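You operate a simulated robot arm through the tools that you are given. There is no shell and no other tool.

The job below is to be done with a simulated robot arm. You get a single attempt, and the scene is never put back.

TASK
Fit the good castor from the stand in the dolly's empty socket and latch it.
Fine: the worn one goes in the red socket.

It is judged by the outcome, as a careful person would: the job done as asked, and still so three seconds after it is handed in. It fails if anything else is knocked over, pushed out of place, dropped, spilled or broken.

THE ROBOT
A 5-joint arm with a two-finger parallel gripper, fixed in place. Base frame: the origin is on the floor under the middle of its stand, x ahead of it, y to its left, z up; the work surface is at about z = 860. Lengths are in mm, angles in degrees, forces in N, time in s.
It reaches about 1134 mm from its shoulder. Its first joint turns from -149.0 to 149.0 degrees. Payload 1.57 kg.
The tool frame sits at the grasp point between the pads (the TCP): z along the fingers, y along the line on which they close. The tips reach 30 mm beyond it. The gripper opens to 110 mm. The fingers are 24 mm wide and 12 mm thick; the gripper's body (48 by 112 mm) begins 78 mm behind the TCP.
Orientation is that of the tool frame in the base frame, as a unit quaternion [x, y, z, w]. With the fingers straight down and closing along the base's y, the tool's x points along the base's -x, its y along +y and its z along -z.

THE INTERFACE
- The arm moves only by the tool play_rows. Its argument "steps" is a list of rows, each a list of 3 entries, a list of its own where there are three numbers: the turn, a rotation vector about the tool's x, y, z in degrees, then the shift along the tool's x, y, z in mm, then the finger opening in mm, from 0 to 110. In form: [[[wx, wy, wz], [x, y, z], hand], ...]. A call has 1 to 20 rows; each row shifts and turns the commanded pose from where the row before left it, along the tool's axes as they then stand. A row lasts 0.2 s, in which the tool goes at most 50 mm and 8.6 degrees; a call with a longer step from one row to the next is refused whole, and so is a gripper value outside its range. Where a pose cannot be reached the arm comes as near as it can. A force on the tool above 40 N (or 10 N above the force at the start of the call, whichever is more), or a blocked arm, ends the call early, and 0.2 s more pass. Each finger travels about 153 mm/s and halts on what it meets, pressing with about 26 N; the grip force reading is that of the motor and also rises with nothing between the fingers. The clock runs only during rows and for 0.2 s after the last one: add rows that do not move to give the fingers time. The reply holds the time, the measured pose of the TCP, the force on the tool along the base axes, the opening and the grip force, in the units named above and with some noise, with the torque about the TCP (base axes, N m) and any sound that the robot's microphone picked up.
- Cameras (640 x 400 px; columns grow to the right, rows downward): "scene" is fixed at [52.1, 500.3, 1679.1]; the picture's right is [-0.91, -0.42, 0.00], its down [-0.18, 0.39, -0.90] and it looks along [0.38, -0.82, -0.43] (base axes); focal length 345 px, centre (320, 200). "wrist" rides on the gripper at [70, 16, -141] in the tool frame; the picture's right is [-0.23, 0.97, 0.00], its down [-0.85, -0.20, -0.48] and it looks along [-0.47, -0.11, 0.88] (tool axes); focal length 222 px, centre (320, 200). There is no depth. A picture from a camera that has moved, and an enlarged one, comes with that camera's place and axes in the base frame and with its lens. The place of the scene camera against the robot may be out by one fixed shift of up to 18 mm in any direction.
- grab_frame(camera): a new picture of that camera. The clock stands still meanwhile.
- raise_lower(by): slides the trunk up (or, below 0, down) by that many mm; the arm rides with it, the base frame stays. It gives what a move gives, with no picture.
- zoom(camera, box): a new picture of the part [left, top, right, bottom] of that camera's present view, enlarged. The clock stands still meanwhile.
- hand_in(): hands the job in; it is judged then, once.

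Nothing tells you positions but the pictures and the camera data. Unless the task says otherwise, let go and move clear before handing in.

The tools are called after "Request:" by a JSON object that holds its "op" and its "data". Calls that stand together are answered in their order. play_rows: Moves the arm, as the interface text tells. Its arguments: {"type":"object","properties":{"steps":{"type":"array","items":{"type":"array"}}},"required":["steps"]} The other tools are called the same way: raise_lower (by) moves the trunk up or down; grab_frame (camera) takes a picture; zoom (camera, box) takes an enlarged picture of a part of a camera's view; hand_in () hands the job in.

At the start:

```text
clock: 0.0
eef_pos: [409.8, -430.7, 1159.7]
ee_rot: [0.0, 1.0, 0.0, 0.0]
wrist_force: [-0.8, 0.7, -0.9]
moment: [0.0, 0.01, -0.04]
finger_gap: 110.1
finger_force: 0.1
trunk travel left (down, up): [-893.0, 77.0]
```

scene: 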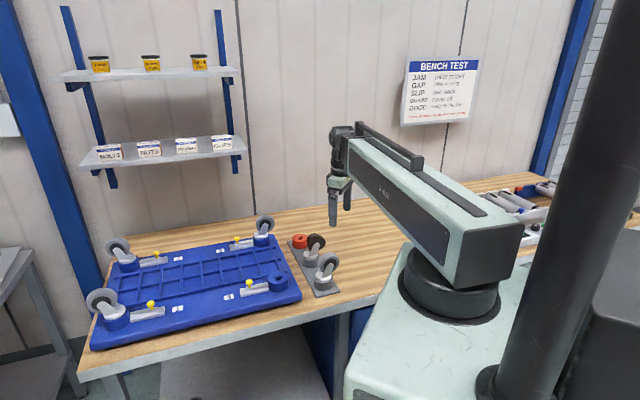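
wrist: 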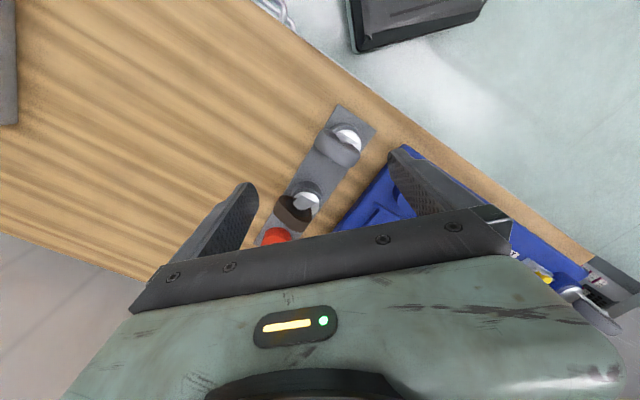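

I see a blue dolly upside down on the bench with three castors mounted and one empty corner, next to a grey stand with two castors and a red socket. I'll zoom in on the details before moving.

Request:
{"op": "zoom", "data": {"camera": "scene", "box": [220, 200, 380, 300]}}

Request:
{"op": "zoom", "data": {"camera": "scene", "box": [80, 200, 240, 300]}}

Request:
{"op": "zoom", "data": {"camera": "scene", "box": [80, 260, 240, 360]}}

Request:
{"op": "zoom", "data": {"camera": "wrist", "box": [220, 90, 420, 260]}}

Request:
{"op": "zoom", "data": {"camera": "scene", "box": [390, 50, 490, 130]}}

```text
4.00 times, centred on (300, 250) of scene
camera zoom: at [52.1, 500.3, 1679.1], right [-0.91, -0.42, 0.0], down [-0.18, 0.39, -0.9], along [0.38, -0.82, -0.43], focal length 1380 px, centre (400, 0)
```

zoom: 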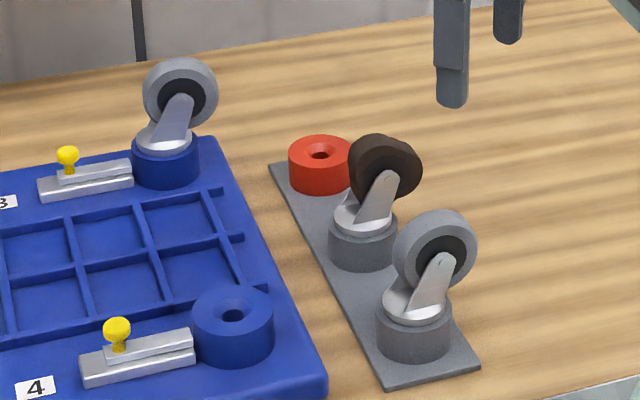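

```text
4.00 times, centred on (160, 250) of scene
camera zoom: at [52.1, 500.3, 1679.1], right [-0.91, -0.42, 0.0], down [-0.18, 0.39, -0.9], along [0.38, -0.82, -0.43], focal length 1380 px, centre (960, 0)
```

zoom: 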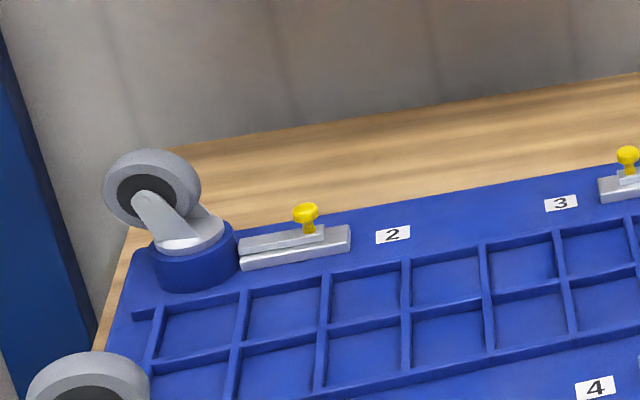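

```text
4.00 times, centred on (160, 310) of scene
camera zoom: at [52.1, 500.3, 1679.1], right [-0.91, -0.42, 0.0], down [-0.18, 0.39, -0.9], along [0.38, -0.82, -0.43], focal length 1380 px, centre (960, -240)
```

zoom: 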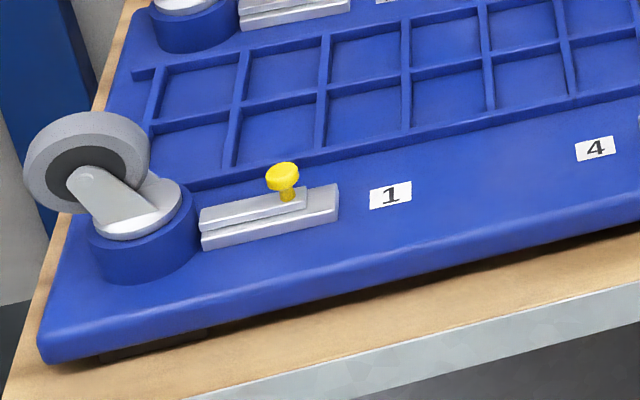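

```text
2.35 times, centred on (320, 175) of wrist
camera zoom: at [339.9, -414.3, 1301.9], right [0.23, 0.97, 0.0], down [0.85, -0.2, 0.48], along [0.47, -0.11, -0.88], focal length 523 px, centre (320, 259)
```

zoom: 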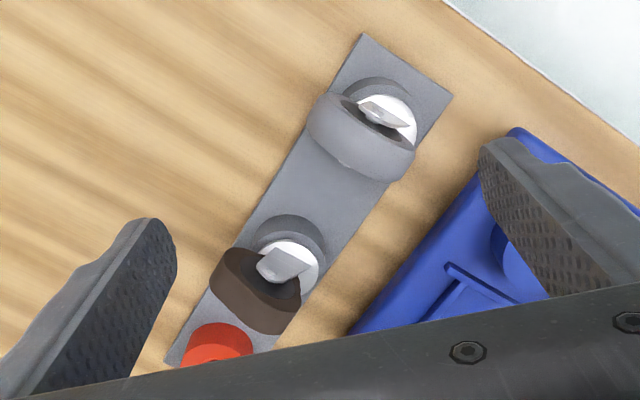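

```text
5.00 times, centred on (440, 90) of scene
camera zoom: at [52.1, 500.3, 1679.1], right [-0.91, -0.42, 0.0], down [-0.18, 0.39, -0.9], along [0.38, -0.82, -0.43], focal length 1725 px, centre (-280, 750)
```

zoom: 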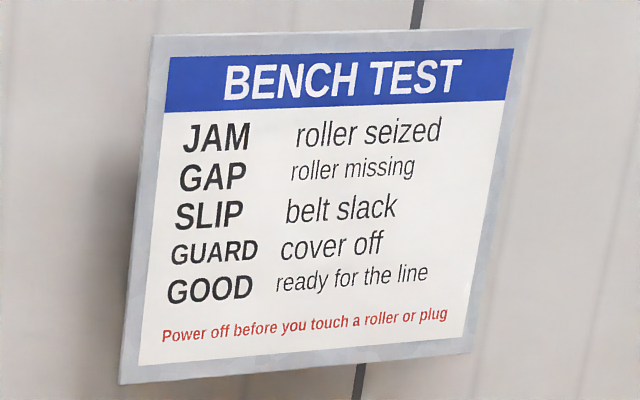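

The stand seems to hold a grey castor near (440,-390) and a brown one near (552,-492), with the red socket near (653,-594). The dolly's empty socket is near (590,-315). I'll move the wrist camera above these for a closer look.

Request:
{"op": "play_rows", "data": {"steps": [[[0, 0, 0], [-25, 5, 10], 110], [[0, 0, 0], [-25, 5, 10], 110], [[0, 0, 0], [0, 0, 0], 110]]}}

Request:
{"op": "grab_frame", "data": {"camera": "wrist"}}

Request:
{"op": "zoom", "data": {"camera": "scene", "box": [280, 225, 344, 265]}}

Request:
{"op": "zoom", "data": {"camera": "scene", "box": [290, 250, 354, 300]}}

Request:
{"op": "zoom", "data": {"camera": "scene", "box": [230, 260, 294, 300]}}

Request:
{"op": "zoom", "data": {"camera": "scene", "box": [222, 210, 286, 250]}}

```text
clock: 0.8
eef_pos: [457.0, -420.9, 1159.5]
ee_rot: [0.0, 1.0, 0.0, 0.0]
wrist_force: [-0.1, 0.0, 0.1]
moment: [0.02, 0.0, 0.02]
finger_gap: 110.0
finger_force: 0.0
out of reach, approached as far as the arm can: row 1, 2
trunk travel left (down, up): [-893.0, 77.0]
```

```text
taken
camera wrist: at [388.5, -403.0, 1301.9], right [0.23, 0.97, 0.0], down [0.85, -0.2, 0.48], along [0.47, -0.11, -0.88], focal length 222 px, centre (320, 200)
```

wrist: 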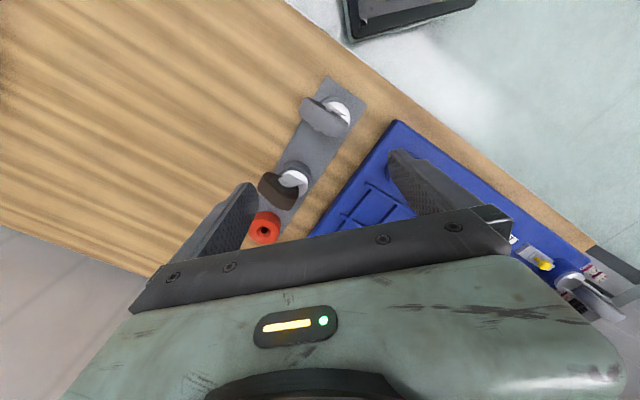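

```text
10.00 times, centred on (312, 245) of scene
camera zoom: at [52.1, 500.3, 1679.1], right [-0.91, -0.42, 0.0], down [-0.18, 0.39, -0.9], along [0.38, -0.82, -0.43], focal length 3450 px, centre (400, -250)
```

zoom: 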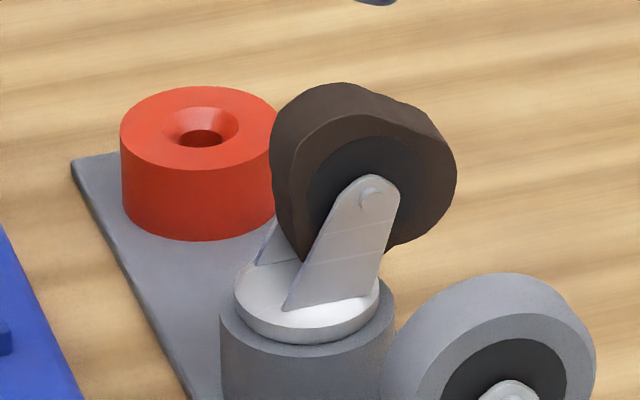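

```text
8.00 times, centred on (322, 275) of scene
camera zoom: at [52.1, 500.3, 1679.1], right [-0.91, -0.42, 0.0], down [-0.18, 0.39, -0.9], along [0.38, -0.82, -0.43], focal length 2760 px, centre (304, -400)
```

zoom: 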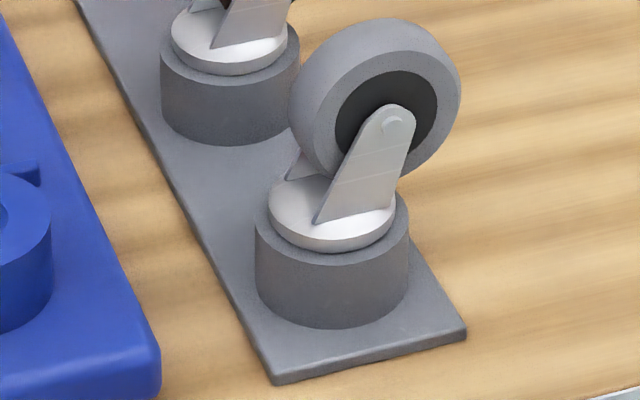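

```text
10.00 times, centred on (262, 280) of scene
camera zoom: at [52.1, 500.3, 1679.1], right [-0.91, -0.42, 0.0], down [-0.18, 0.39, -0.9], along [0.38, -0.82, -0.43], focal length 3450 px, centre (900, -600)
```

zoom: 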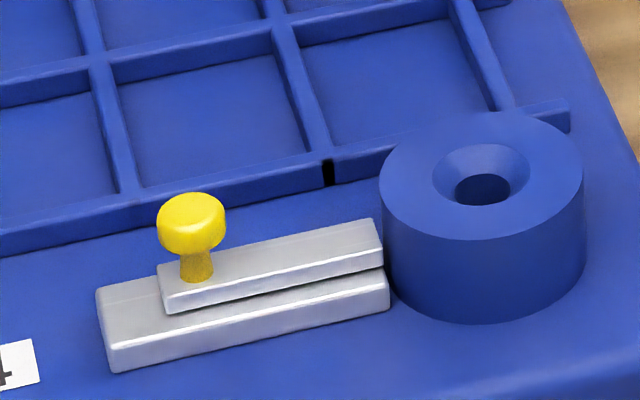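

```text
10.00 times, centred on (254, 230) of scene
camera zoom: at [52.1, 500.3, 1679.1], right [-0.91, -0.42, 0.0], down [-0.18, 0.39, -0.9], along [0.38, -0.82, -0.43], focal length 3450 px, centre (980, -100)
```

zoom: 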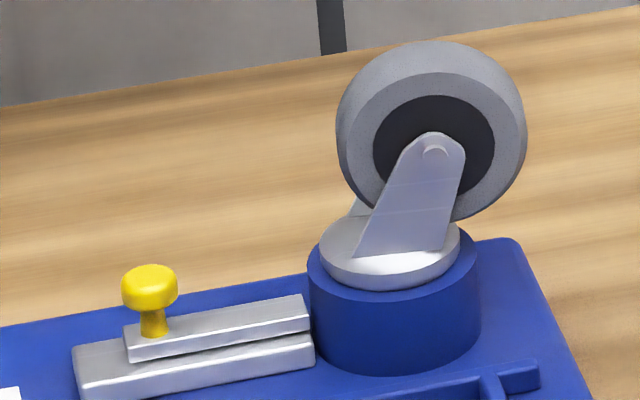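

The brown castor has a flat-worn wheel, so it's the worn one, and the grey one is good. The arm couldn't go lower at this trunk height, so I'll lower the trunk a little and see how the pose changes.

Request:
{"op": "raise_lower", "data": {"by": -40}}

Request:
{"op": "grab_frame", "data": {"camera": "scene"}}

Request:
{"op": "grab_frame", "data": {"camera": "wrist"}}

```text
clock: 1.6
eef_pos: [458.1, -420.7, 1118.7]
ee_rot: [0.0, 1.0, 0.0, 0.0]
wrist_force: [0.7, -0.2, 0.2]
moment: [0.01, -0.02, 0.03]
finger_gap: 109.8
finger_force: 0.0
trunk travel left (down, up): [-853.0, 117.0]
```

```text
taken
```

scene: 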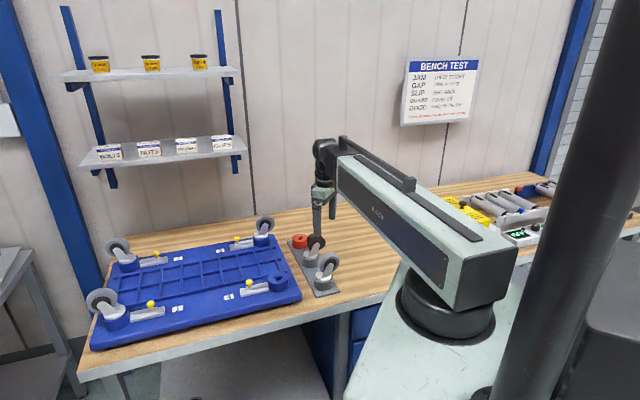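

```text
taken
camera wrist: at [388.4, -403.2, 1261.9], right [0.23, 0.97, 0.0], down [0.85, -0.2, 0.48], along [0.47, -0.11, -0.88], focal length 222 px, centre (320, 200)
```

wrist: 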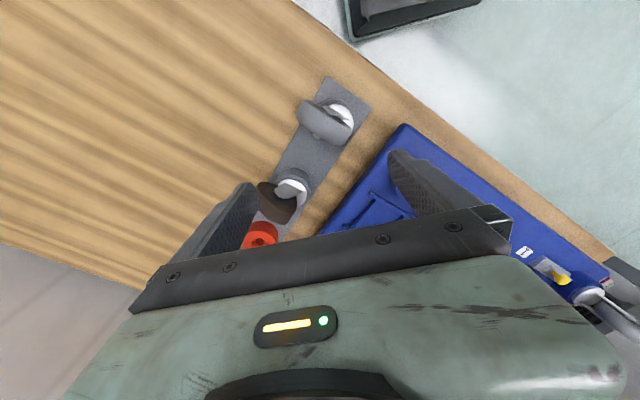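

The trunk carried the arm straight down by 40 mm. I'll now test whether the arm alone can change height.

Request:
{"op": "play_rows", "data": {"steps": [[[0, 0, 0], [0, 0, -5], 110], [[0, 0, 0], [0, 0, 0], 110]]}}

Request:
{"op": "play_rows", "data": {"steps": [[[0, 0, 0], [0, 0, 5], 110], [[0, 0, 0], [0, 0, 0], 110]]}}

```text
clock: 2.2
eef_pos: [457.6, -420.3, 1119.6]
ee_rot: [0.0, 1.0, 0.001, 0.0]
wrist_force: [-0.2, -0.3, -0.3]
moment: [0.02, 0.02, 0.03]
finger_gap: 110.0
finger_force: 0.1
out of reach, approached as far as the arm can: row 1
trunk travel left (down, up): [-853.0, 117.0]
```

```text
clock: 2.8
eef_pos: [458.5, -421.9, 1118.9]
ee_rot: [0.0, 1.0, 0.0, 0.0]
wrist_force: [-0.3, 0.1, -0.6]
moment: [0.01, 0.0, 0.0]
finger_gap: 110.1
finger_force: 0.1
out of reach, approached as far as the arm can: row 1
trunk travel left (down, up): [-853.0, 117.0]
```

The arm moves only horizontally and the trunk sets the height. I'll move over the dolly's empty socket and its latch to inspect them from above.

Request:
{"op": "play_rows", "data": {"steps": [[[0, 0, 0], [-30, 25, 0], 110], [[0, 0, 0], [-30, 25, 0], 110], [[0, 0, 0], [-30, 25, 0], 110], [[0, 0, 0], [-30, 25, 0], 110], [[0, 0, 0], [-30, 25, 0], 110], [[0, 0, 0], [-30, 25, 0], 110], [[0, 0, 0], [0, 0, 0], 110]]}}

Request:
{"op": "grab_frame", "data": {"camera": "wrist"}}

Request:
{"op": "zoom", "data": {"camera": "wrist", "box": [240, 60, 400, 180]}}

Request:
{"op": "zoom", "data": {"camera": "scene", "box": [80, 270, 176, 330]}}

Request:
{"op": "zoom", "data": {"camera": "scene", "box": [100, 230, 180, 280]}}

```text
clock: 4.4
eef_pos: [639.3, -270.3, 1119.9]
ee_rot: [0.0, 1.0, 0.0, 0.0]
wrist_force: [0.6, -0.4, -0.9]
moment: [0.0, -0.01, 0.01]
finger_gap: 110.0
finger_force: 0.1
trunk travel left (down, up): [-853.0, 117.0]
```

```text
taken
camera wrist: at [569.5, -252.6, 1261.9], right [0.23, 0.97, 0.0], down [0.85, -0.2, 0.48], along [0.47, -0.11, -0.88], focal length 222 px, centre (320, 200)
```

wrist: 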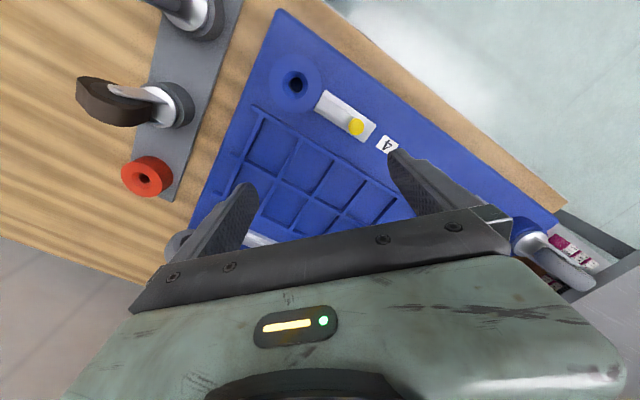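

```text
3.33 times, centred on (320, 120) of wrist
camera zoom: at [569.5, -252.6, 1261.9], right [0.23, 0.97, 0.0], down [0.85, -0.2, 0.48], along [0.47, -0.11, -0.88], focal length 740 px, centre (320, 467)
```

zoom: 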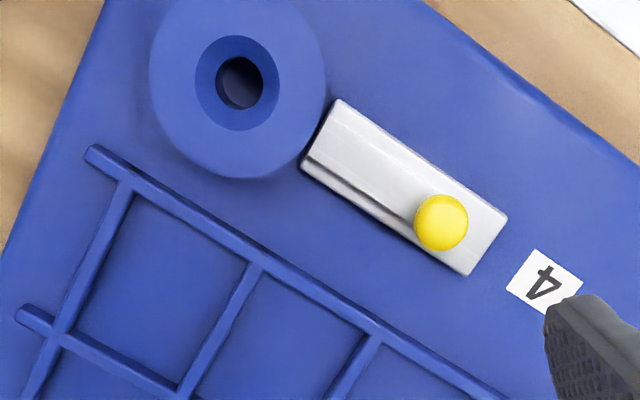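

```text
6.67 times, centred on (128, 300) of scene
camera zoom: at [52.1, 500.3, 1679.1], right [-0.91, -0.42, 0.0], down [-0.18, 0.39, -0.9], along [0.38, -0.82, -0.43], focal length 2300 px, centre (1600, -467)
```

zoom: 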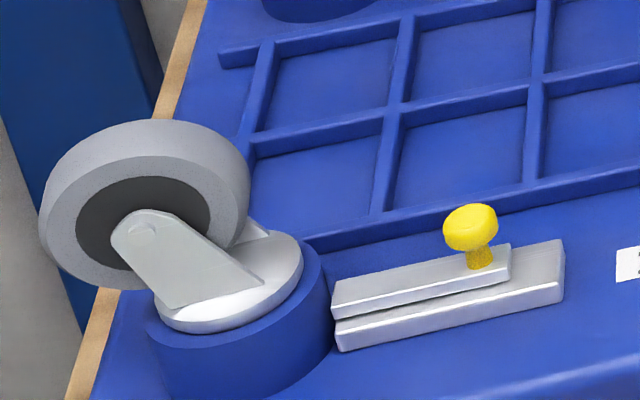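

```text
8.00 times, centred on (140, 255) of scene
camera zoom: at [52.1, 500.3, 1679.1], right [-0.91, -0.42, 0.0], down [-0.18, 0.39, -0.9], along [0.38, -0.82, -0.43], focal length 2760 px, centre (1760, -240)
```

zoom: 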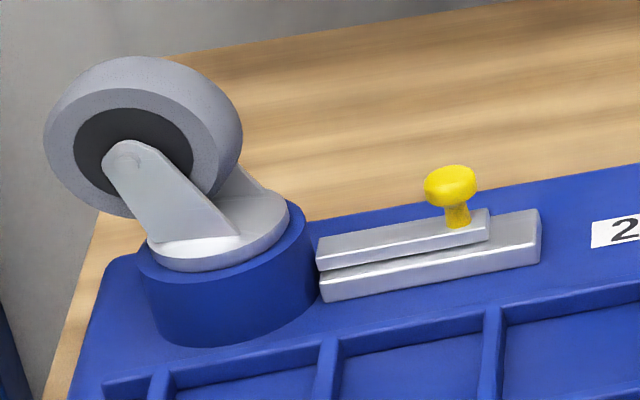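

Latch 4 looks closed, the same as the fitted corners, with its bar flush against the socket ring. I'll zoom in on the hole to see whether the bolt blocks it.

Request:
{"op": "zoom", "data": {"camera": "wrist", "box": [268, 60, 332, 100]}}

Request:
{"op": "zoom", "data": {"camera": "wrist", "box": [308, 80, 388, 150]}}

Request:
{"op": "zoom", "data": {"camera": "wrist", "box": [64, 60, 204, 200]}}

Request:
{"op": "zoom", "data": {"camera": "scene", "box": [262, 268, 294, 288]}}

```text
10.00 times, centred on (300, 80) of wrist
camera zoom: at [569.5, -252.6, 1261.9], right [0.23, 0.97, 0.0], down [0.85, -0.2, 0.48], along [0.47, -0.11, -0.88], focal length 2221 px, centre (520, 1400)
```

zoom: 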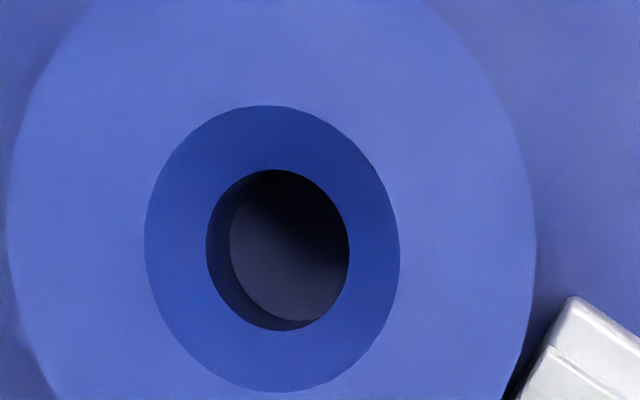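

```text
5.71 times, centred on (348, 115) of wrist
camera zoom: at [569.5, -252.6, 1261.9], right [0.23, 0.97, 0.0], down [0.85, -0.2, 0.48], along [0.47, -0.11, -0.88], focal length 1269 px, centre (160, 686)
```

zoom: 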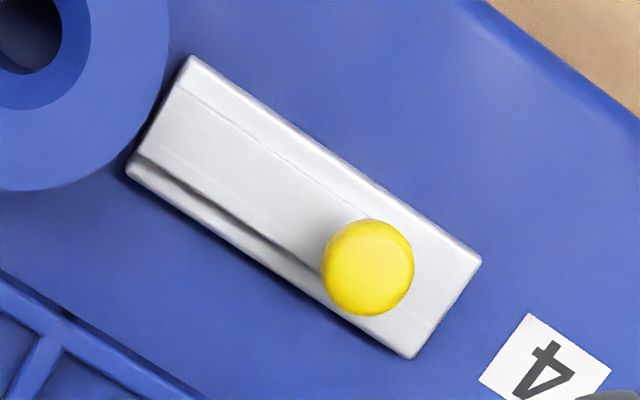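

```text
2.86 times, centred on (134, 130) of wrist
camera zoom: at [569.5, -252.6, 1261.9], right [0.23, 0.97, 0.0], down [0.85, -0.2, 0.48], along [0.47, -0.11, -0.88], focal length 635 px, centre (851, 400)
```

zoom: 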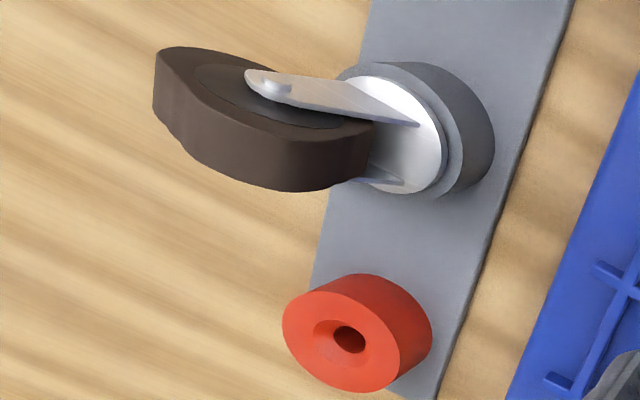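

```text
16.00 times, centred on (278, 278) of scene
camera zoom: at [52.1, 500.3, 1679.1], right [-0.91, -0.42, 0.0], down [-0.18, 0.39, -0.9], along [0.38, -0.82, -0.43], focal length 5519 px, centre (992, -1048)
```

zoom: 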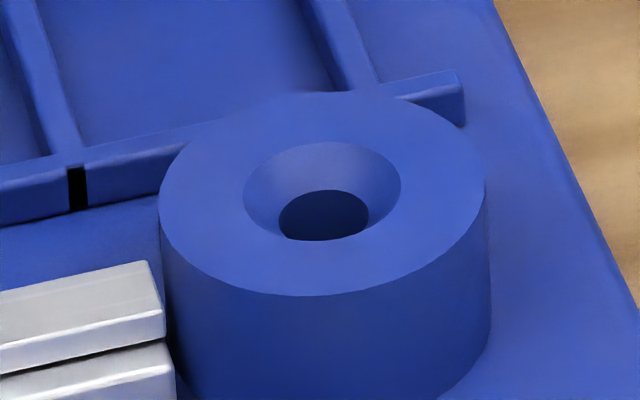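

The hole has a clear floor about 27 mm down, and latch 4 is closed like the others, so I expect to slide it back before fitting. The dolly's socket top is about (569,-285,948) and the knob is near (637,-218). Next I'll look at the good castor from above.

Request:
{"op": "play_rows", "data": {"steps": [[[0, 0, 0], [30.6, -26, 0], 110], [[0, 0, 0], [30.6, -26, 0], 110], [[0, 0, 0], [30.6, -26, 0], 110], [[0, 0, 0], [30.6, -26, 0], 110], [[0, 0, 0], [30.6, -26, 0], 110], [[0, 0, 0], [0, 0, 0], 110]]}}

Request:
{"op": "grab_frame", "data": {"camera": "wrist"}}

Request:
{"op": "zoom", "data": {"camera": "wrist", "box": [272, 50, 368, 110]}}

Request:
{"op": "zoom", "data": {"camera": "wrist", "box": [192, 110, 320, 190]}}

```text
clock: 5.8
eef_pos: [486.3, -399.7, 1120.5]
ee_rot: [0.001, 1.0, 0.001, 0.0]
wrist_force: [0.0, 0.3, 0.0]
moment: [0.0, 0.0, -0.03]
finger_gap: 109.9
finger_force: 0.2
trunk travel left (down, up): [-853.0, 117.0]
```

```text
taken
camera wrist: at [416.4, -383.0, 1261.9], right [0.23, 0.97, 0.0], down [0.86, -0.2, 0.48], along [0.47, -0.11, -0.88], focal length 222 px, centre (320, 200)
```

wrist: 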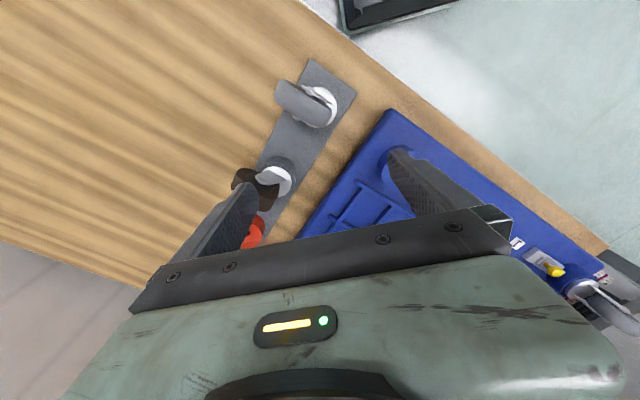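

```text
6.67 times, centred on (320, 80) of wrist
camera zoom: at [416.4, -383.0, 1261.9], right [0.23, 0.97, 0.0], down [0.86, -0.2, 0.48], along [0.47, -0.11, -0.88], focal length 1481 px, centre (320, 1000)
```

zoom: 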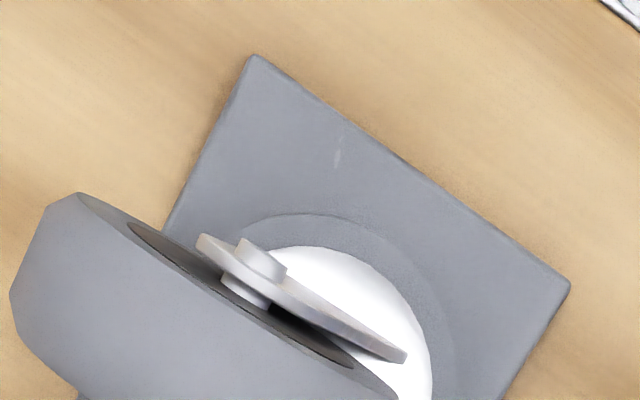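

```text
5.00 times, centred on (256, 150) of wrist
camera zoom: at [416.4, -383.0, 1261.9], right [0.23, 0.97, 0.0], down [0.86, -0.2, 0.48], along [0.47, -0.11, -0.88], focal length 1111 px, centre (640, 450)
```

zoom: 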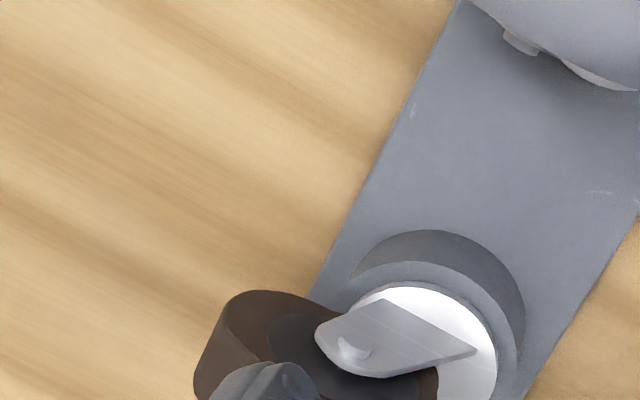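

I need the whole castor in one enlarged frame so I can get the wheel's direction.

Request:
{"op": "zoom", "data": {"camera": "wrist", "box": [256, 60, 384, 140]}}

```text
5.00 times, centred on (320, 100) of wrist
camera zoom: at [416.4, -383.0, 1261.9], right [0.23, 0.97, 0.0], down [0.86, -0.2, 0.48], along [0.47, -0.11, -0.88], focal length 1111 px, centre (320, 700)
```

zoom: 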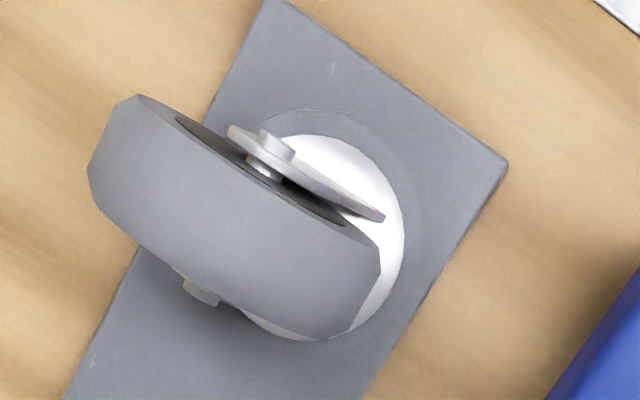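

Wheel and fork geometry is now clear: the stem is near (454,-392) and the wheel trails about 22 mm towards (-0.69,-0.73). The axle runs along the stand and sits at about z 968. I'll deal with the latch first, so I'll go over the knob and turn the gripper so it closes along the bar.

Request:
{"op": "play_rows", "data": {"steps": [[[0, 0, 0], [-30.2, 36.4, 0], 110], [[0, 0, 0], [-30.2, 36.4, 0], 110], [[0, 0, 0], [-30.2, 36.4, 0], 110], [[0, 0, 0], [-30.2, 36.4, 0], 110], [[0, 0, 0], [-30.2, 36.4, 0], 110], [[0, 0, 7.5], [0, 0, 0], 110], [[0, 0, 7.5], [0, 0, 0], 110], [[0, 0, 7.5], [0, 0, 0], 110], [[0, 0, 7.5], [0, 0, 0], 110], [[0, 0, 7.5], [0, 0, 0], 60], [[0, 0, 7.5], [0, 0, 0], 60], [[0, 0, 0], [0, 0, 0], 60]]}}

Request:
{"op": "grab_frame", "data": {"camera": "wrist"}}

Request:
{"op": "grab_frame", "data": {"camera": "scene"}}

```text
clock: 8.4
eef_pos: [635.5, -218.0, 1119.4]
ee_rot: [0.384, 0.923, 0.0, 0.0]
wrist_force: [0.2, -0.6, -0.3]
moment: [-0.01, 0.0, 0.02]
finger_gap: 60.2
finger_force: 0.1
trunk travel left (down, up): [-853.0, 117.0]
```

```text
taken
camera wrist: at [597.8, -156.2, 1261.9], right [0.85, 0.53, 0.0], down [0.46, -0.75, 0.48], along [0.25, -0.41, -0.88], focal length 222 px, centre (320, 200)
```

wrist: 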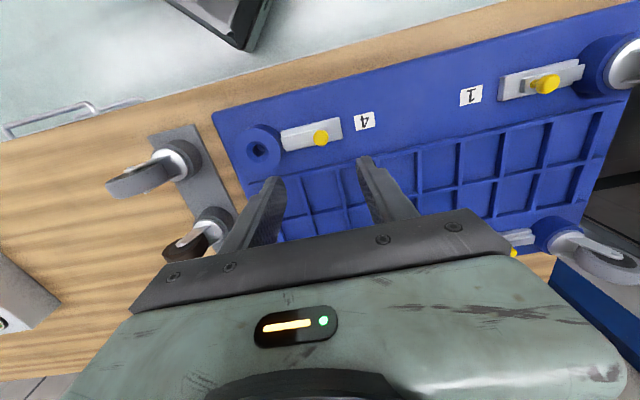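

```text
taken
```

scene: 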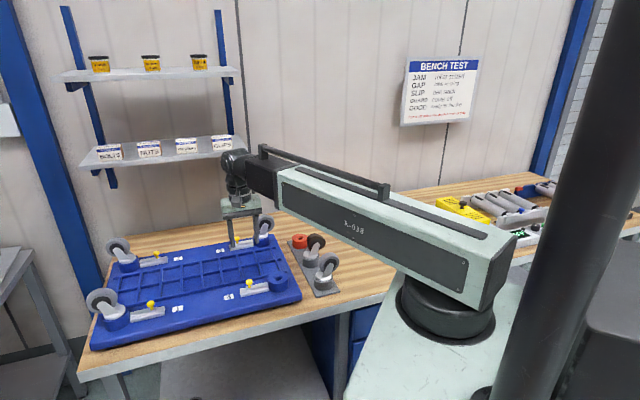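

The gripper is now aligned with the latch bar. I'll zoom in to get accurate positions for the knob and socket.

Request:
{"op": "zoom", "data": {"camera": "wrist", "box": [236, 110, 380, 180]}}

Request:
{"op": "zoom", "data": {"camera": "wrist", "box": [296, 117, 344, 147]}}

Request:
{"op": "zoom", "data": {"camera": "scene", "box": [220, 230, 300, 300]}}

```text
4.44 times, centred on (308, 145) of wrist
camera zoom: at [597.8, -156.2, 1261.9], right [0.85, 0.53, 0.0], down [0.46, -0.75, 0.48], along [0.25, -0.41, -0.88], focal length 987 px, centre (373, 444)
```

zoom: 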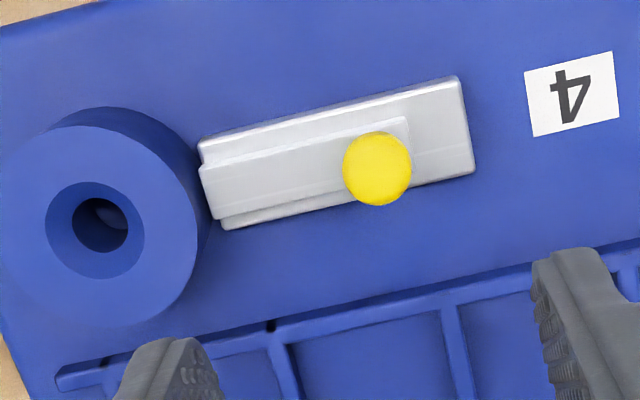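

```text
13.33 times, centred on (320, 132) of wrist
camera zoom: at [597.8, -156.2, 1261.9], right [0.85, 0.53, 0.0], down [0.46, -0.75, 0.48], along [0.25, -0.41, -0.88], focal length 2962 px, centre (320, 1107)
```

zoom: 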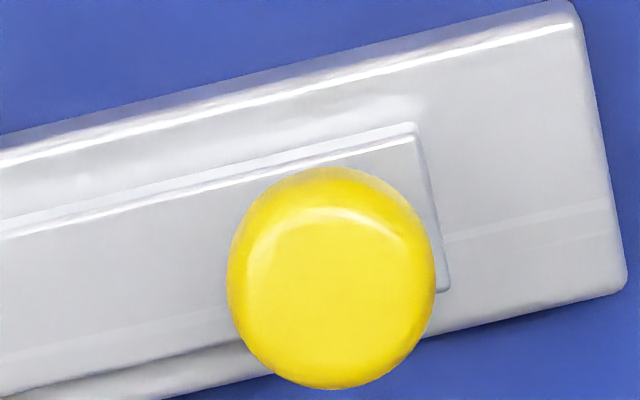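

```text
5.71 times, centred on (260, 265) of scene
camera zoom: at [52.1, 500.3, 1679.1], right [-0.91, -0.42, 0.0], down [-0.18, 0.39, -0.9], along [0.38, -0.82, -0.43], focal length 1971 px, centre (663, -171)
```

zoom: 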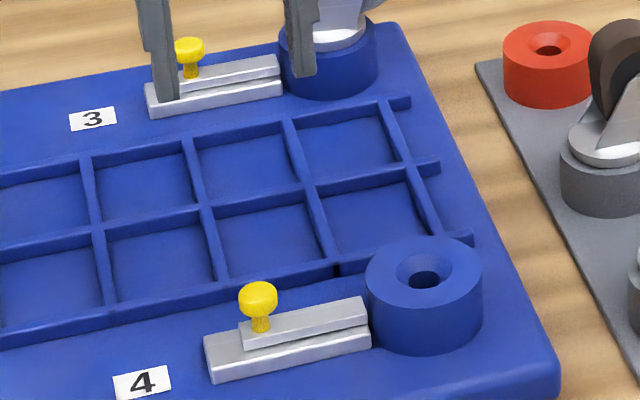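

Two wrist views agree: the knob is at (637.3,-217.6, 948) and the socket rim centre at (569.4,-285.2, 941.5). I'll lower in stages over the knob.

Request:
{"op": "raise_lower", "data": {"by": -110}}

Request:
{"op": "grab_frame", "data": {"camera": "wrist"}}

Request:
{"op": "zoom", "data": {"camera": "scene", "box": [200, 220, 300, 300]}}

```text
clock: 9.8
eef_pos: [635.5, -218.2, 1009.6]
ee_rot: [0.383, 0.924, 0.0, 0.001]
wrist_force: [-0.2, 0.2, -0.2]
moment: [0.03, -0.02, -0.01]
finger_gap: 59.6
finger_force: 0.1
trunk travel left (down, up): [-743.0, 227.0]
```

```text
taken
camera wrist: at [597.7, -156.3, 1151.9], right [0.85, 0.53, 0.0], down [0.46, -0.75, 0.48], along [0.25, -0.41, -0.88], focal length 222 px, centre (320, 200)
```

wrist: 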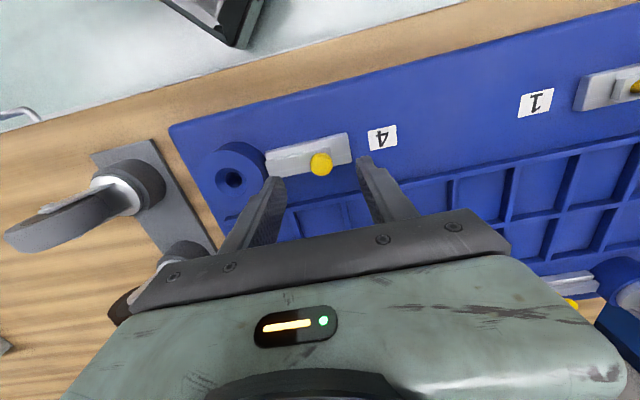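

```text
5.00 times, centred on (250, 260) of scene
camera zoom: at [52.1, 500.3, 1679.1], right [-0.91, -0.42, 0.0], down [-0.18, 0.39, -0.9], along [0.38, -0.82, -0.43], focal length 1725 px, centre (670, -100)
```

zoom: 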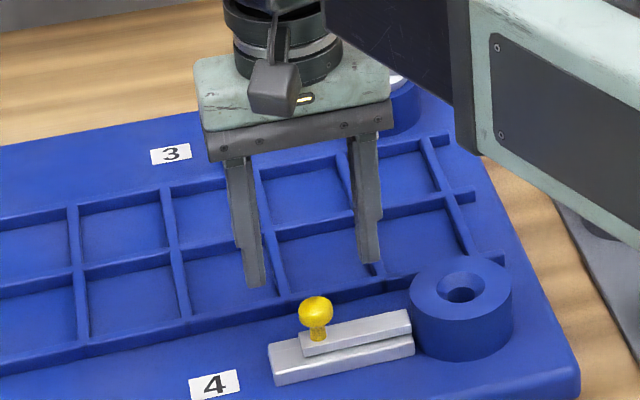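

There's plenty of clearance under the arm (about 210 mm above the grasp point). I'll lower the rest of the way so the tips sit just above the bar, either side of the knob.

Request:
{"op": "play_rows", "data": {"steps": [[[0, 0, 0], [-1.3, 0.5, 0], 60], [[0, 0, 0], [0, 0, 0], 60]]}}

Request:
{"op": "raise_lower", "data": {"by": -45}}

Request:
{"op": "grab_frame", "data": {"camera": "wrist"}}

Request:
{"op": "zoom", "data": {"camera": "scene", "box": [218, 250, 298, 300]}}

```text
clock: 10.4
eef_pos: [637.2, -219.1, 1010.0]
ee_rot: [0.383, 0.924, 0.0, 0.001]
wrist_force: [-0.2, 1.0, -0.5]
moment: [-0.01, -0.02, 0.01]
finger_gap: 59.8
finger_force: 0.1
trunk travel left (down, up): [-743.0, 227.0]
```

```text
clock: 11.3
eef_pos: [637.2, -219.0, 965.3]
ee_rot: [0.382, 0.924, 0.0, 0.0]
wrist_force: [-0.2, 0.2, -0.9]
moment: [-0.02, -0.06, 0.01]
finger_gap: 59.8
finger_force: 0.1
trunk travel left (down, up): [-698.0, 272.0]
```

```text
taken
camera wrist: at [599.2, -156.8, 1106.9], right [0.85, 0.53, 0.0], down [0.46, -0.75, 0.48], along [0.25, -0.41, -0.88], focal length 222 px, centre (320, 200)
```

wrist: 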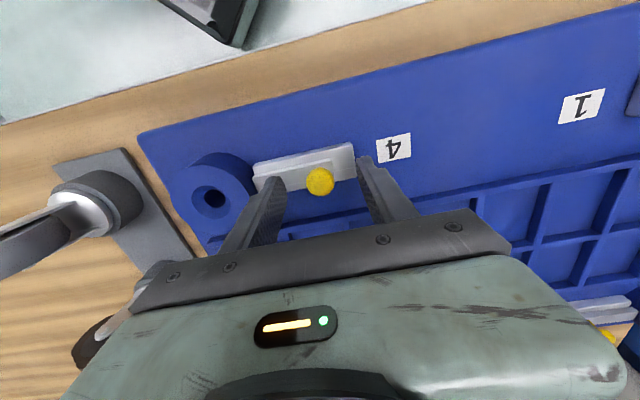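

```text
8.00 times, centred on (258, 275) of scene
camera zoom: at [52.1, 500.3, 1679.1], right [-0.91, -0.42, 0.0], down [-0.18, 0.39, -0.9], along [0.38, -0.82, -0.43], focal length 2760 px, centre (816, -400)
```

zoom: 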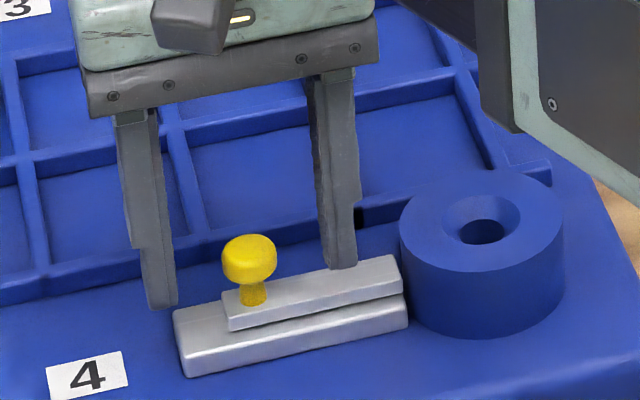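

The tips straddle the knob about 4 mm above the bar, so I'll close on the knob.

Request:
{"op": "play_rows", "data": {"steps": [[[0, 0, 0], [0, 0, 0], 40], [[0, 0, 0], [0, 0, 0], 28], [[0, 0, 0], [0, 0, 0], 18], [[0, 0, 0], [0, 0, 0], 15], [[0, 0, 0], [0, 0, 0], 15]]}}

Request:
{"op": "zoom", "data": {"camera": "scene", "box": [218, 250, 298, 300]}}

Request:
{"op": "zoom", "data": {"camera": "wrist", "box": [240, 130, 400, 230]}}

```text
clock: 12.5
eef_pos: [637.1, -217.9, 964.2]
ee_rot: [0.383, 0.924, 0.001, 0.0]
wrist_force: [0.7, 0.9, 1.2]
moment: [0.04, -0.03, -0.01]
finger_gap: 20.7
finger_force: 34.4
trunk travel left (down, up): [-698.0, 272.0]
```

```text
8.00 times, centred on (258, 275) of scene
camera zoom: at [52.1, 500.3, 1679.1], right [-0.91, -0.42, 0.0], down [-0.18, 0.39, -0.9], along [0.38, -0.82, -0.43], focal length 2760 px, centre (816, -400)
```

zoom: 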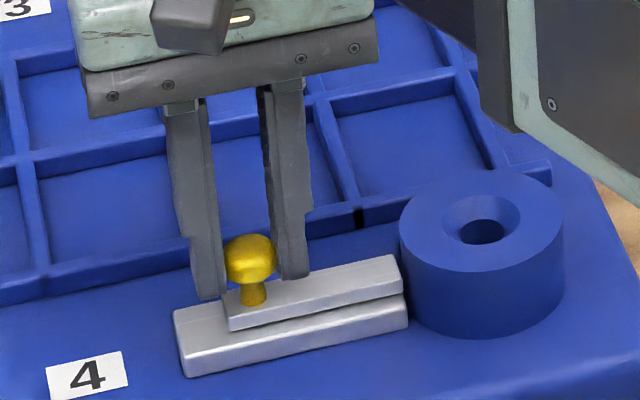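

```text
4.00 times, centred on (320, 180) of wrist
camera zoom: at [599.3, -156.7, 1106.9], right [0.85, 0.53, 0.0], down [0.46, -0.75, 0.48], along [0.25, -0.41, -0.88], focal length 888 px, centre (320, 280)
```

zoom: 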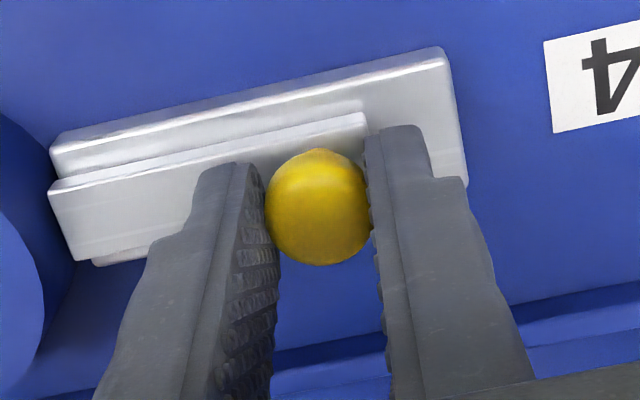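

The knob is gripped (20.7 mm across). I'll pull it gently outward from the socket along tool +y.

Request:
{"op": "play_rows", "data": {"steps": [[[0, 0, 0], [0, 2, 0], 15], [[0, 0, 0], [0, 2, 0], 15], [[0, 0, 0], [0, 2, 0], 15], [[0, 0, 0], [0, 0, 0], 15]]}}

Request:
{"op": "zoom", "data": {"camera": "scene", "box": [218, 250, 298, 300]}}

Request:
{"op": "zoom", "data": {"camera": "wrist", "box": [240, 130, 400, 230]}}

```text
clock: 13.5
eef_pos: [640.7, -213.8, 965.3]
ee_rot: [0.383, 0.924, 0.0, 0.0]
wrist_force: [-2.6, 2.0, -2.9]
moment: [0.22, 0.17, 0.0]
finger_gap: 21.1
finger_force: 34.1
trunk travel left (down, up): [-698.0, 272.0]
```

```text
8.00 times, centred on (258, 275) of scene
camera zoom: at [52.1, 500.3, 1679.1], right [-0.91, -0.42, 0.0], down [-0.18, 0.39, -0.9], along [0.38, -0.82, -0.43], focal length 2760 px, centre (816, -400)
```

zoom: 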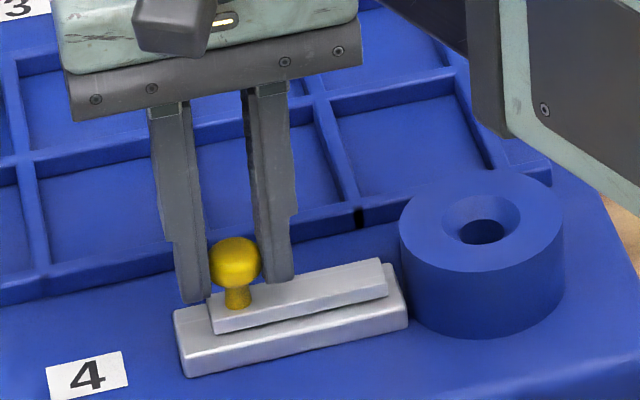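

```text
4.00 times, centred on (320, 180) of wrist
camera zoom: at [603.7, -152.4, 1106.9], right [0.85, 0.53, 0.0], down [0.46, -0.75, 0.48], along [0.25, -0.41, -0.88], focal length 888 px, centre (320, 280)
```

zoom: 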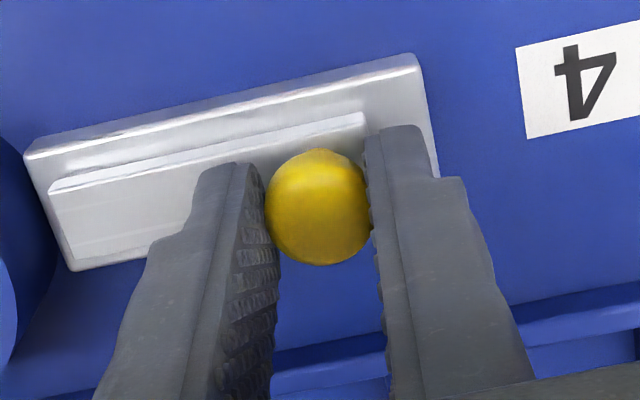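

The latch slides easily. I'll keep pulling in small steps and watch for the stop.

Request:
{"op": "play_rows", "data": {"steps": [[[0, 0, 0], [0, 2, 0], 15], [[0, 0, 0], [0, 2, 0], 15], [[0, 0, 0], [0, 2, 0], 15], [[0, 0, 0], [0, 2, 0], 15], [[0, 0, 0], [0, 0, 0], 15]]}}

Request:
{"op": "zoom", "data": {"camera": "scene", "box": [218, 250, 298, 300]}}

```text
clock: 14.7
eef_pos: [647.1, -209.0, 964.0]
ee_rot: [0.383, 0.924, 0.0, 0.0]
wrist_force: [-0.6, 4.1, -0.7]
moment: [0.21, 0.14, 0.0]
finger_gap: 21.0
finger_force: 34.7
trunk travel left (down, up): [-698.0, 272.0]
```

```text
8.00 times, centred on (258, 275) of scene
camera zoom: at [52.1, 500.3, 1679.1], right [-0.91, -0.42, 0.0], down [-0.18, 0.39, -0.9], along [0.38, -0.82, -0.43], focal length 2760 px, centre (816, -400)
```

zoom: 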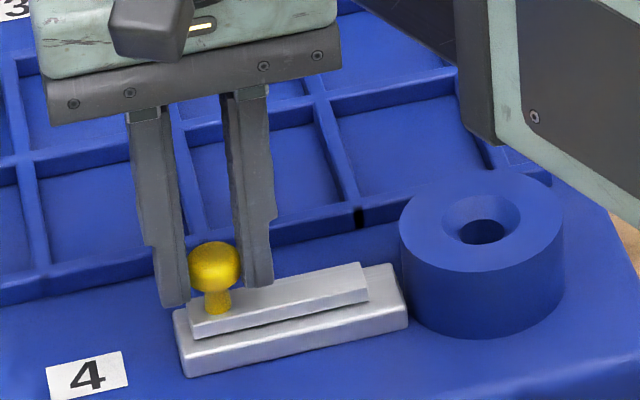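

It has moved about 14 mm, with about 5 mm still to go before the bars line up at the outer end. I'll continue slowly.

Request:
{"op": "play_rows", "data": {"steps": [[[0, 0, 0], [0, 1.5, 0], 15], [[0, 0, 0], [0, 1.5, 0], 15], [[0, 0, 0], [0, 1.5, 0], 15], [[0, 0, 0], [0, 0, 0], 15]]}}

Request:
{"op": "zoom", "data": {"camera": "scene", "box": [218, 250, 298, 300]}}

```text
clock: 15.7
eef_pos: [648.9, -207.6, 964.8]
ee_rot: [0.384, 0.924, -0.001, 0.0]
wrist_force: [-8.8, -4.8, -6.0]
moment: [-0.49, -0.1, 0.0]
finger_gap: 21.0
finger_force: 34.3
trunk travel left (down, up): [-698.0, 272.0]
```

```text
8.00 times, centred on (258, 275) of scene
camera zoom: at [52.1, 500.3, 1679.1], right [-0.91, -0.42, 0.0], down [-0.18, 0.39, -0.9], along [0.38, -0.82, -0.43], focal length 2760 px, centre (816, -400)
```

zoom: 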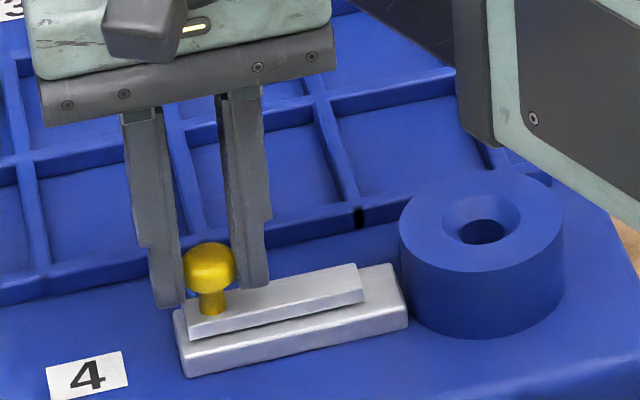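

Resistance has risen to about 10 N, so the latch is at its open stop (about 16.5 mm of travel). I'll relax slightly, release, and check that it stays open.

Request:
{"op": "play_rows", "data": {"steps": [[[0, 0, 0], [0, -1.8, 0], 15], [[0, 0, 0], [0, 0, 0], 26], [[0, 0, 0], [0, 0, 0], 40], [[0, 0, 0], [0, 0, 0], 50], [[0, 0, 0], [0, 0, 0], 50]]}}

Request:
{"op": "raise_lower", "data": {"by": 120}}

Request:
{"op": "zoom", "data": {"camera": "scene", "box": [218, 250, 298, 300]}}

Request:
{"op": "grab_frame", "data": {"camera": "wrist"}}

```text
clock: 16.9
eef_pos: [648.0, -206.6, 964.9]
ee_rot: [0.382, 0.924, 0.0, 0.0]
wrist_force: [0.3, 0.3, 0.3]
moment: [-0.02, 0.01, 0.02]
finger_gap: 50.2
finger_force: 0.0
trunk travel left (down, up): [-698.0, 272.0]
```

```text
clock: 18.4
eef_pos: [648.7, -206.0, 1085.4]
ee_rot: [0.382, 0.924, 0.0, 0.0]
wrist_force: [0.4, 0.2, -0.1]
moment: [0.0, 0.04, 0.02]
finger_gap: 50.2
finger_force: 0.0
trunk travel left (down, up): [-818.0, 152.0]
```

```text
8.00 times, centred on (258, 275) of scene
camera zoom: at [52.1, 500.3, 1679.1], right [-0.91, -0.42, 0.0], down [-0.18, 0.39, -0.9], along [0.38, -0.82, -0.43], focal length 2760 px, centre (816, -400)
```

zoom: 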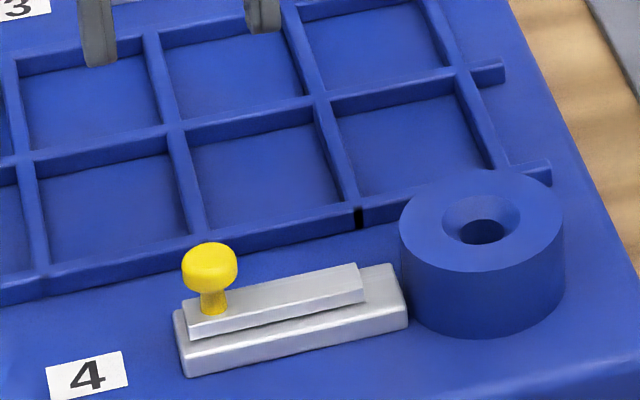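

```text
taken
camera wrist: at [610.7, -145.0, 1226.8], right [0.85, 0.53, 0.0], down [0.46, -0.75, 0.48], along [0.25, -0.41, -0.88], focal length 222 px, centre (320, 200)
```

wrist: 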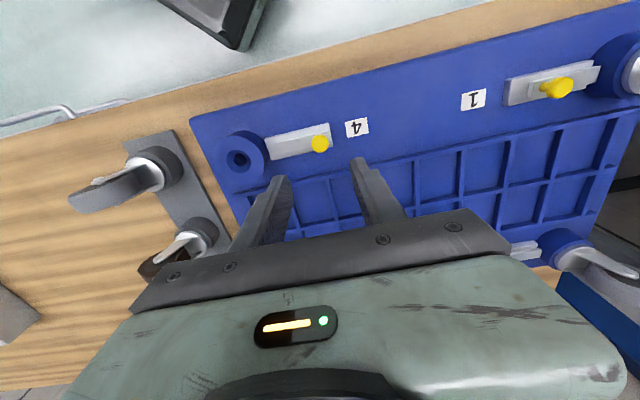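

The latch stays open and the dolly hasn't moved. Next I'll turn the gripper 90° so it closes along the good castor's axle, after zooming for a second angle on it.

Request:
{"op": "zoom", "data": {"camera": "wrist", "box": [60, 130, 204, 220]}}

Request:
{"op": "zoom", "data": {"camera": "scene", "box": [298, 246, 346, 300]}}

```text
4.44 times, centred on (132, 175) of wrist
camera zoom: at [610.7, -145.0, 1226.8], right [0.85, 0.53, 0.0], down [0.46, -0.75, 0.48], along [0.25, -0.41, -0.88], focal length 987 px, centre (1156, 311)
```

zoom: 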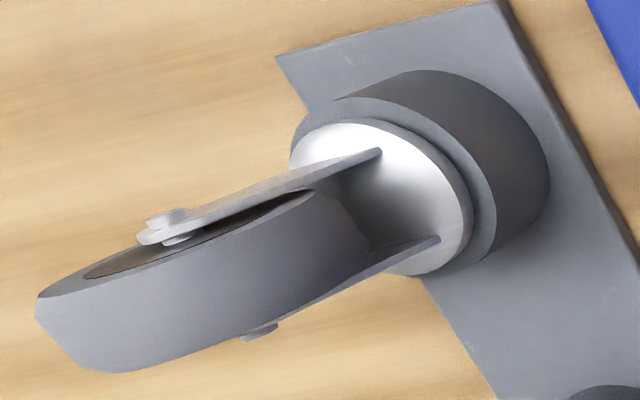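

```text
7.41 times, centred on (322, 273) of scene
camera zoom: at [52.1, 500.3, 1679.1], right [-0.91, -0.42, 0.0], down [-0.18, 0.39, -0.9], along [0.38, -0.82, -0.43], focal length 2555 px, centre (305, -341)
```

zoom: 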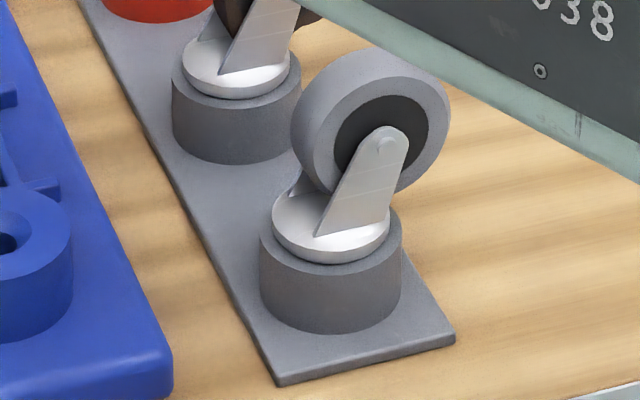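

Triangulation puts the wheel centre at (438.9,-409.3,960), the stem near (455,-392), and the castor's disc top at z≈917. The fork is about 32 mm wide, facing 46.5°. I'll turn to that yaw and move over the grasp point beside the axle bolt.

Request:
{"op": "play_rows", "data": {"steps": [[[0, 0, -7.625], [0, 0, 0], 50], [[0, 0, -7.625], [0, 0, 0], 50], [[0, 0, -7.625], [0, 0, 0], 50], [[0, 0, -7.625], [0, 0, 0], 50], [[0, 0, -7.625], [0, 0, 0], 50], [[0, 0, -7.625], [0, 0, 0], 60], [[0, 0, -7.625], [0, 0, 0], 70], [[0, 0, -7.625], [0, 0, 0], 80], [[0, 0, -7.625], [0, 0, 0], 80], [[0, 0, -7.625], [0, 0, 0], 80], [[0, 0, -7.625], [0, 0, 0], 80], [[0, 0, -7.625], [0, 0, 0], 80], [[0, 0, 0], [45.3, 2.03, 0], 80], [[0, 0, 0], [45.3, 2.03, 0], 80], [[0, 0, 0], [45.3, 2.03, 0], 80], [[0, 0, 0], [45.3, 2.03, 0], 80], [[0, 0, 0], [45.3, 2.03, 0], 80], [[0, 0, 0], [45.3, 2.03, 0], 80], [[0, 0, 0], [0, 0, 0], 80]]}}

Request:
{"op": "grab_frame", "data": {"camera": "wrist"}}

Request:
{"op": "grab_frame", "data": {"camera": "scene"}}

```text
clock: 22.4
eef_pos: [451.2, -394.9, 1084.2]
ee_rot: [-0.394, 0.919, 0.0, 0.0]
wrist_force: [0.0, -0.7, 0.1]
moment: [0.01, -0.02, -0.01]
finger_gap: 80.2
finger_force: 0.0
trunk travel left (down, up): [-818.0, 152.0]
```

```text
taken
camera wrist: at [390.5, -434.6, 1226.9], right [-0.55, 0.84, 0.0], down [0.73, 0.48, 0.48], along [0.4, 0.26, -0.88], focal length 222 px, centre (320, 200)
```

wrist: 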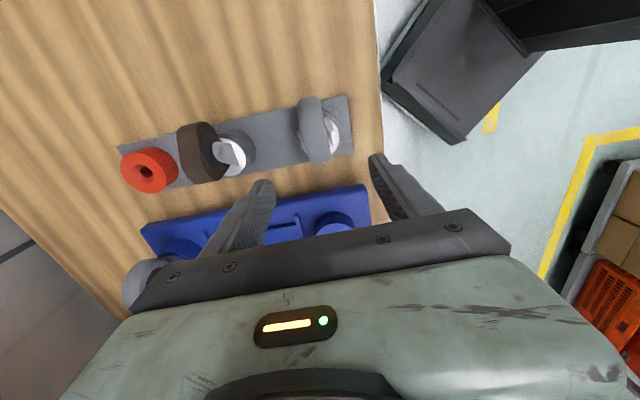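

```text
taken
```

scene: 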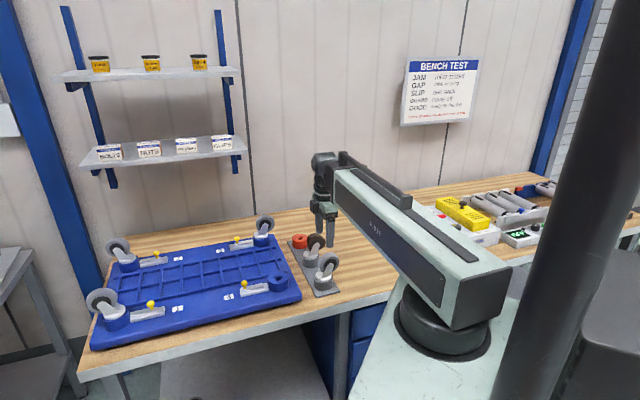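

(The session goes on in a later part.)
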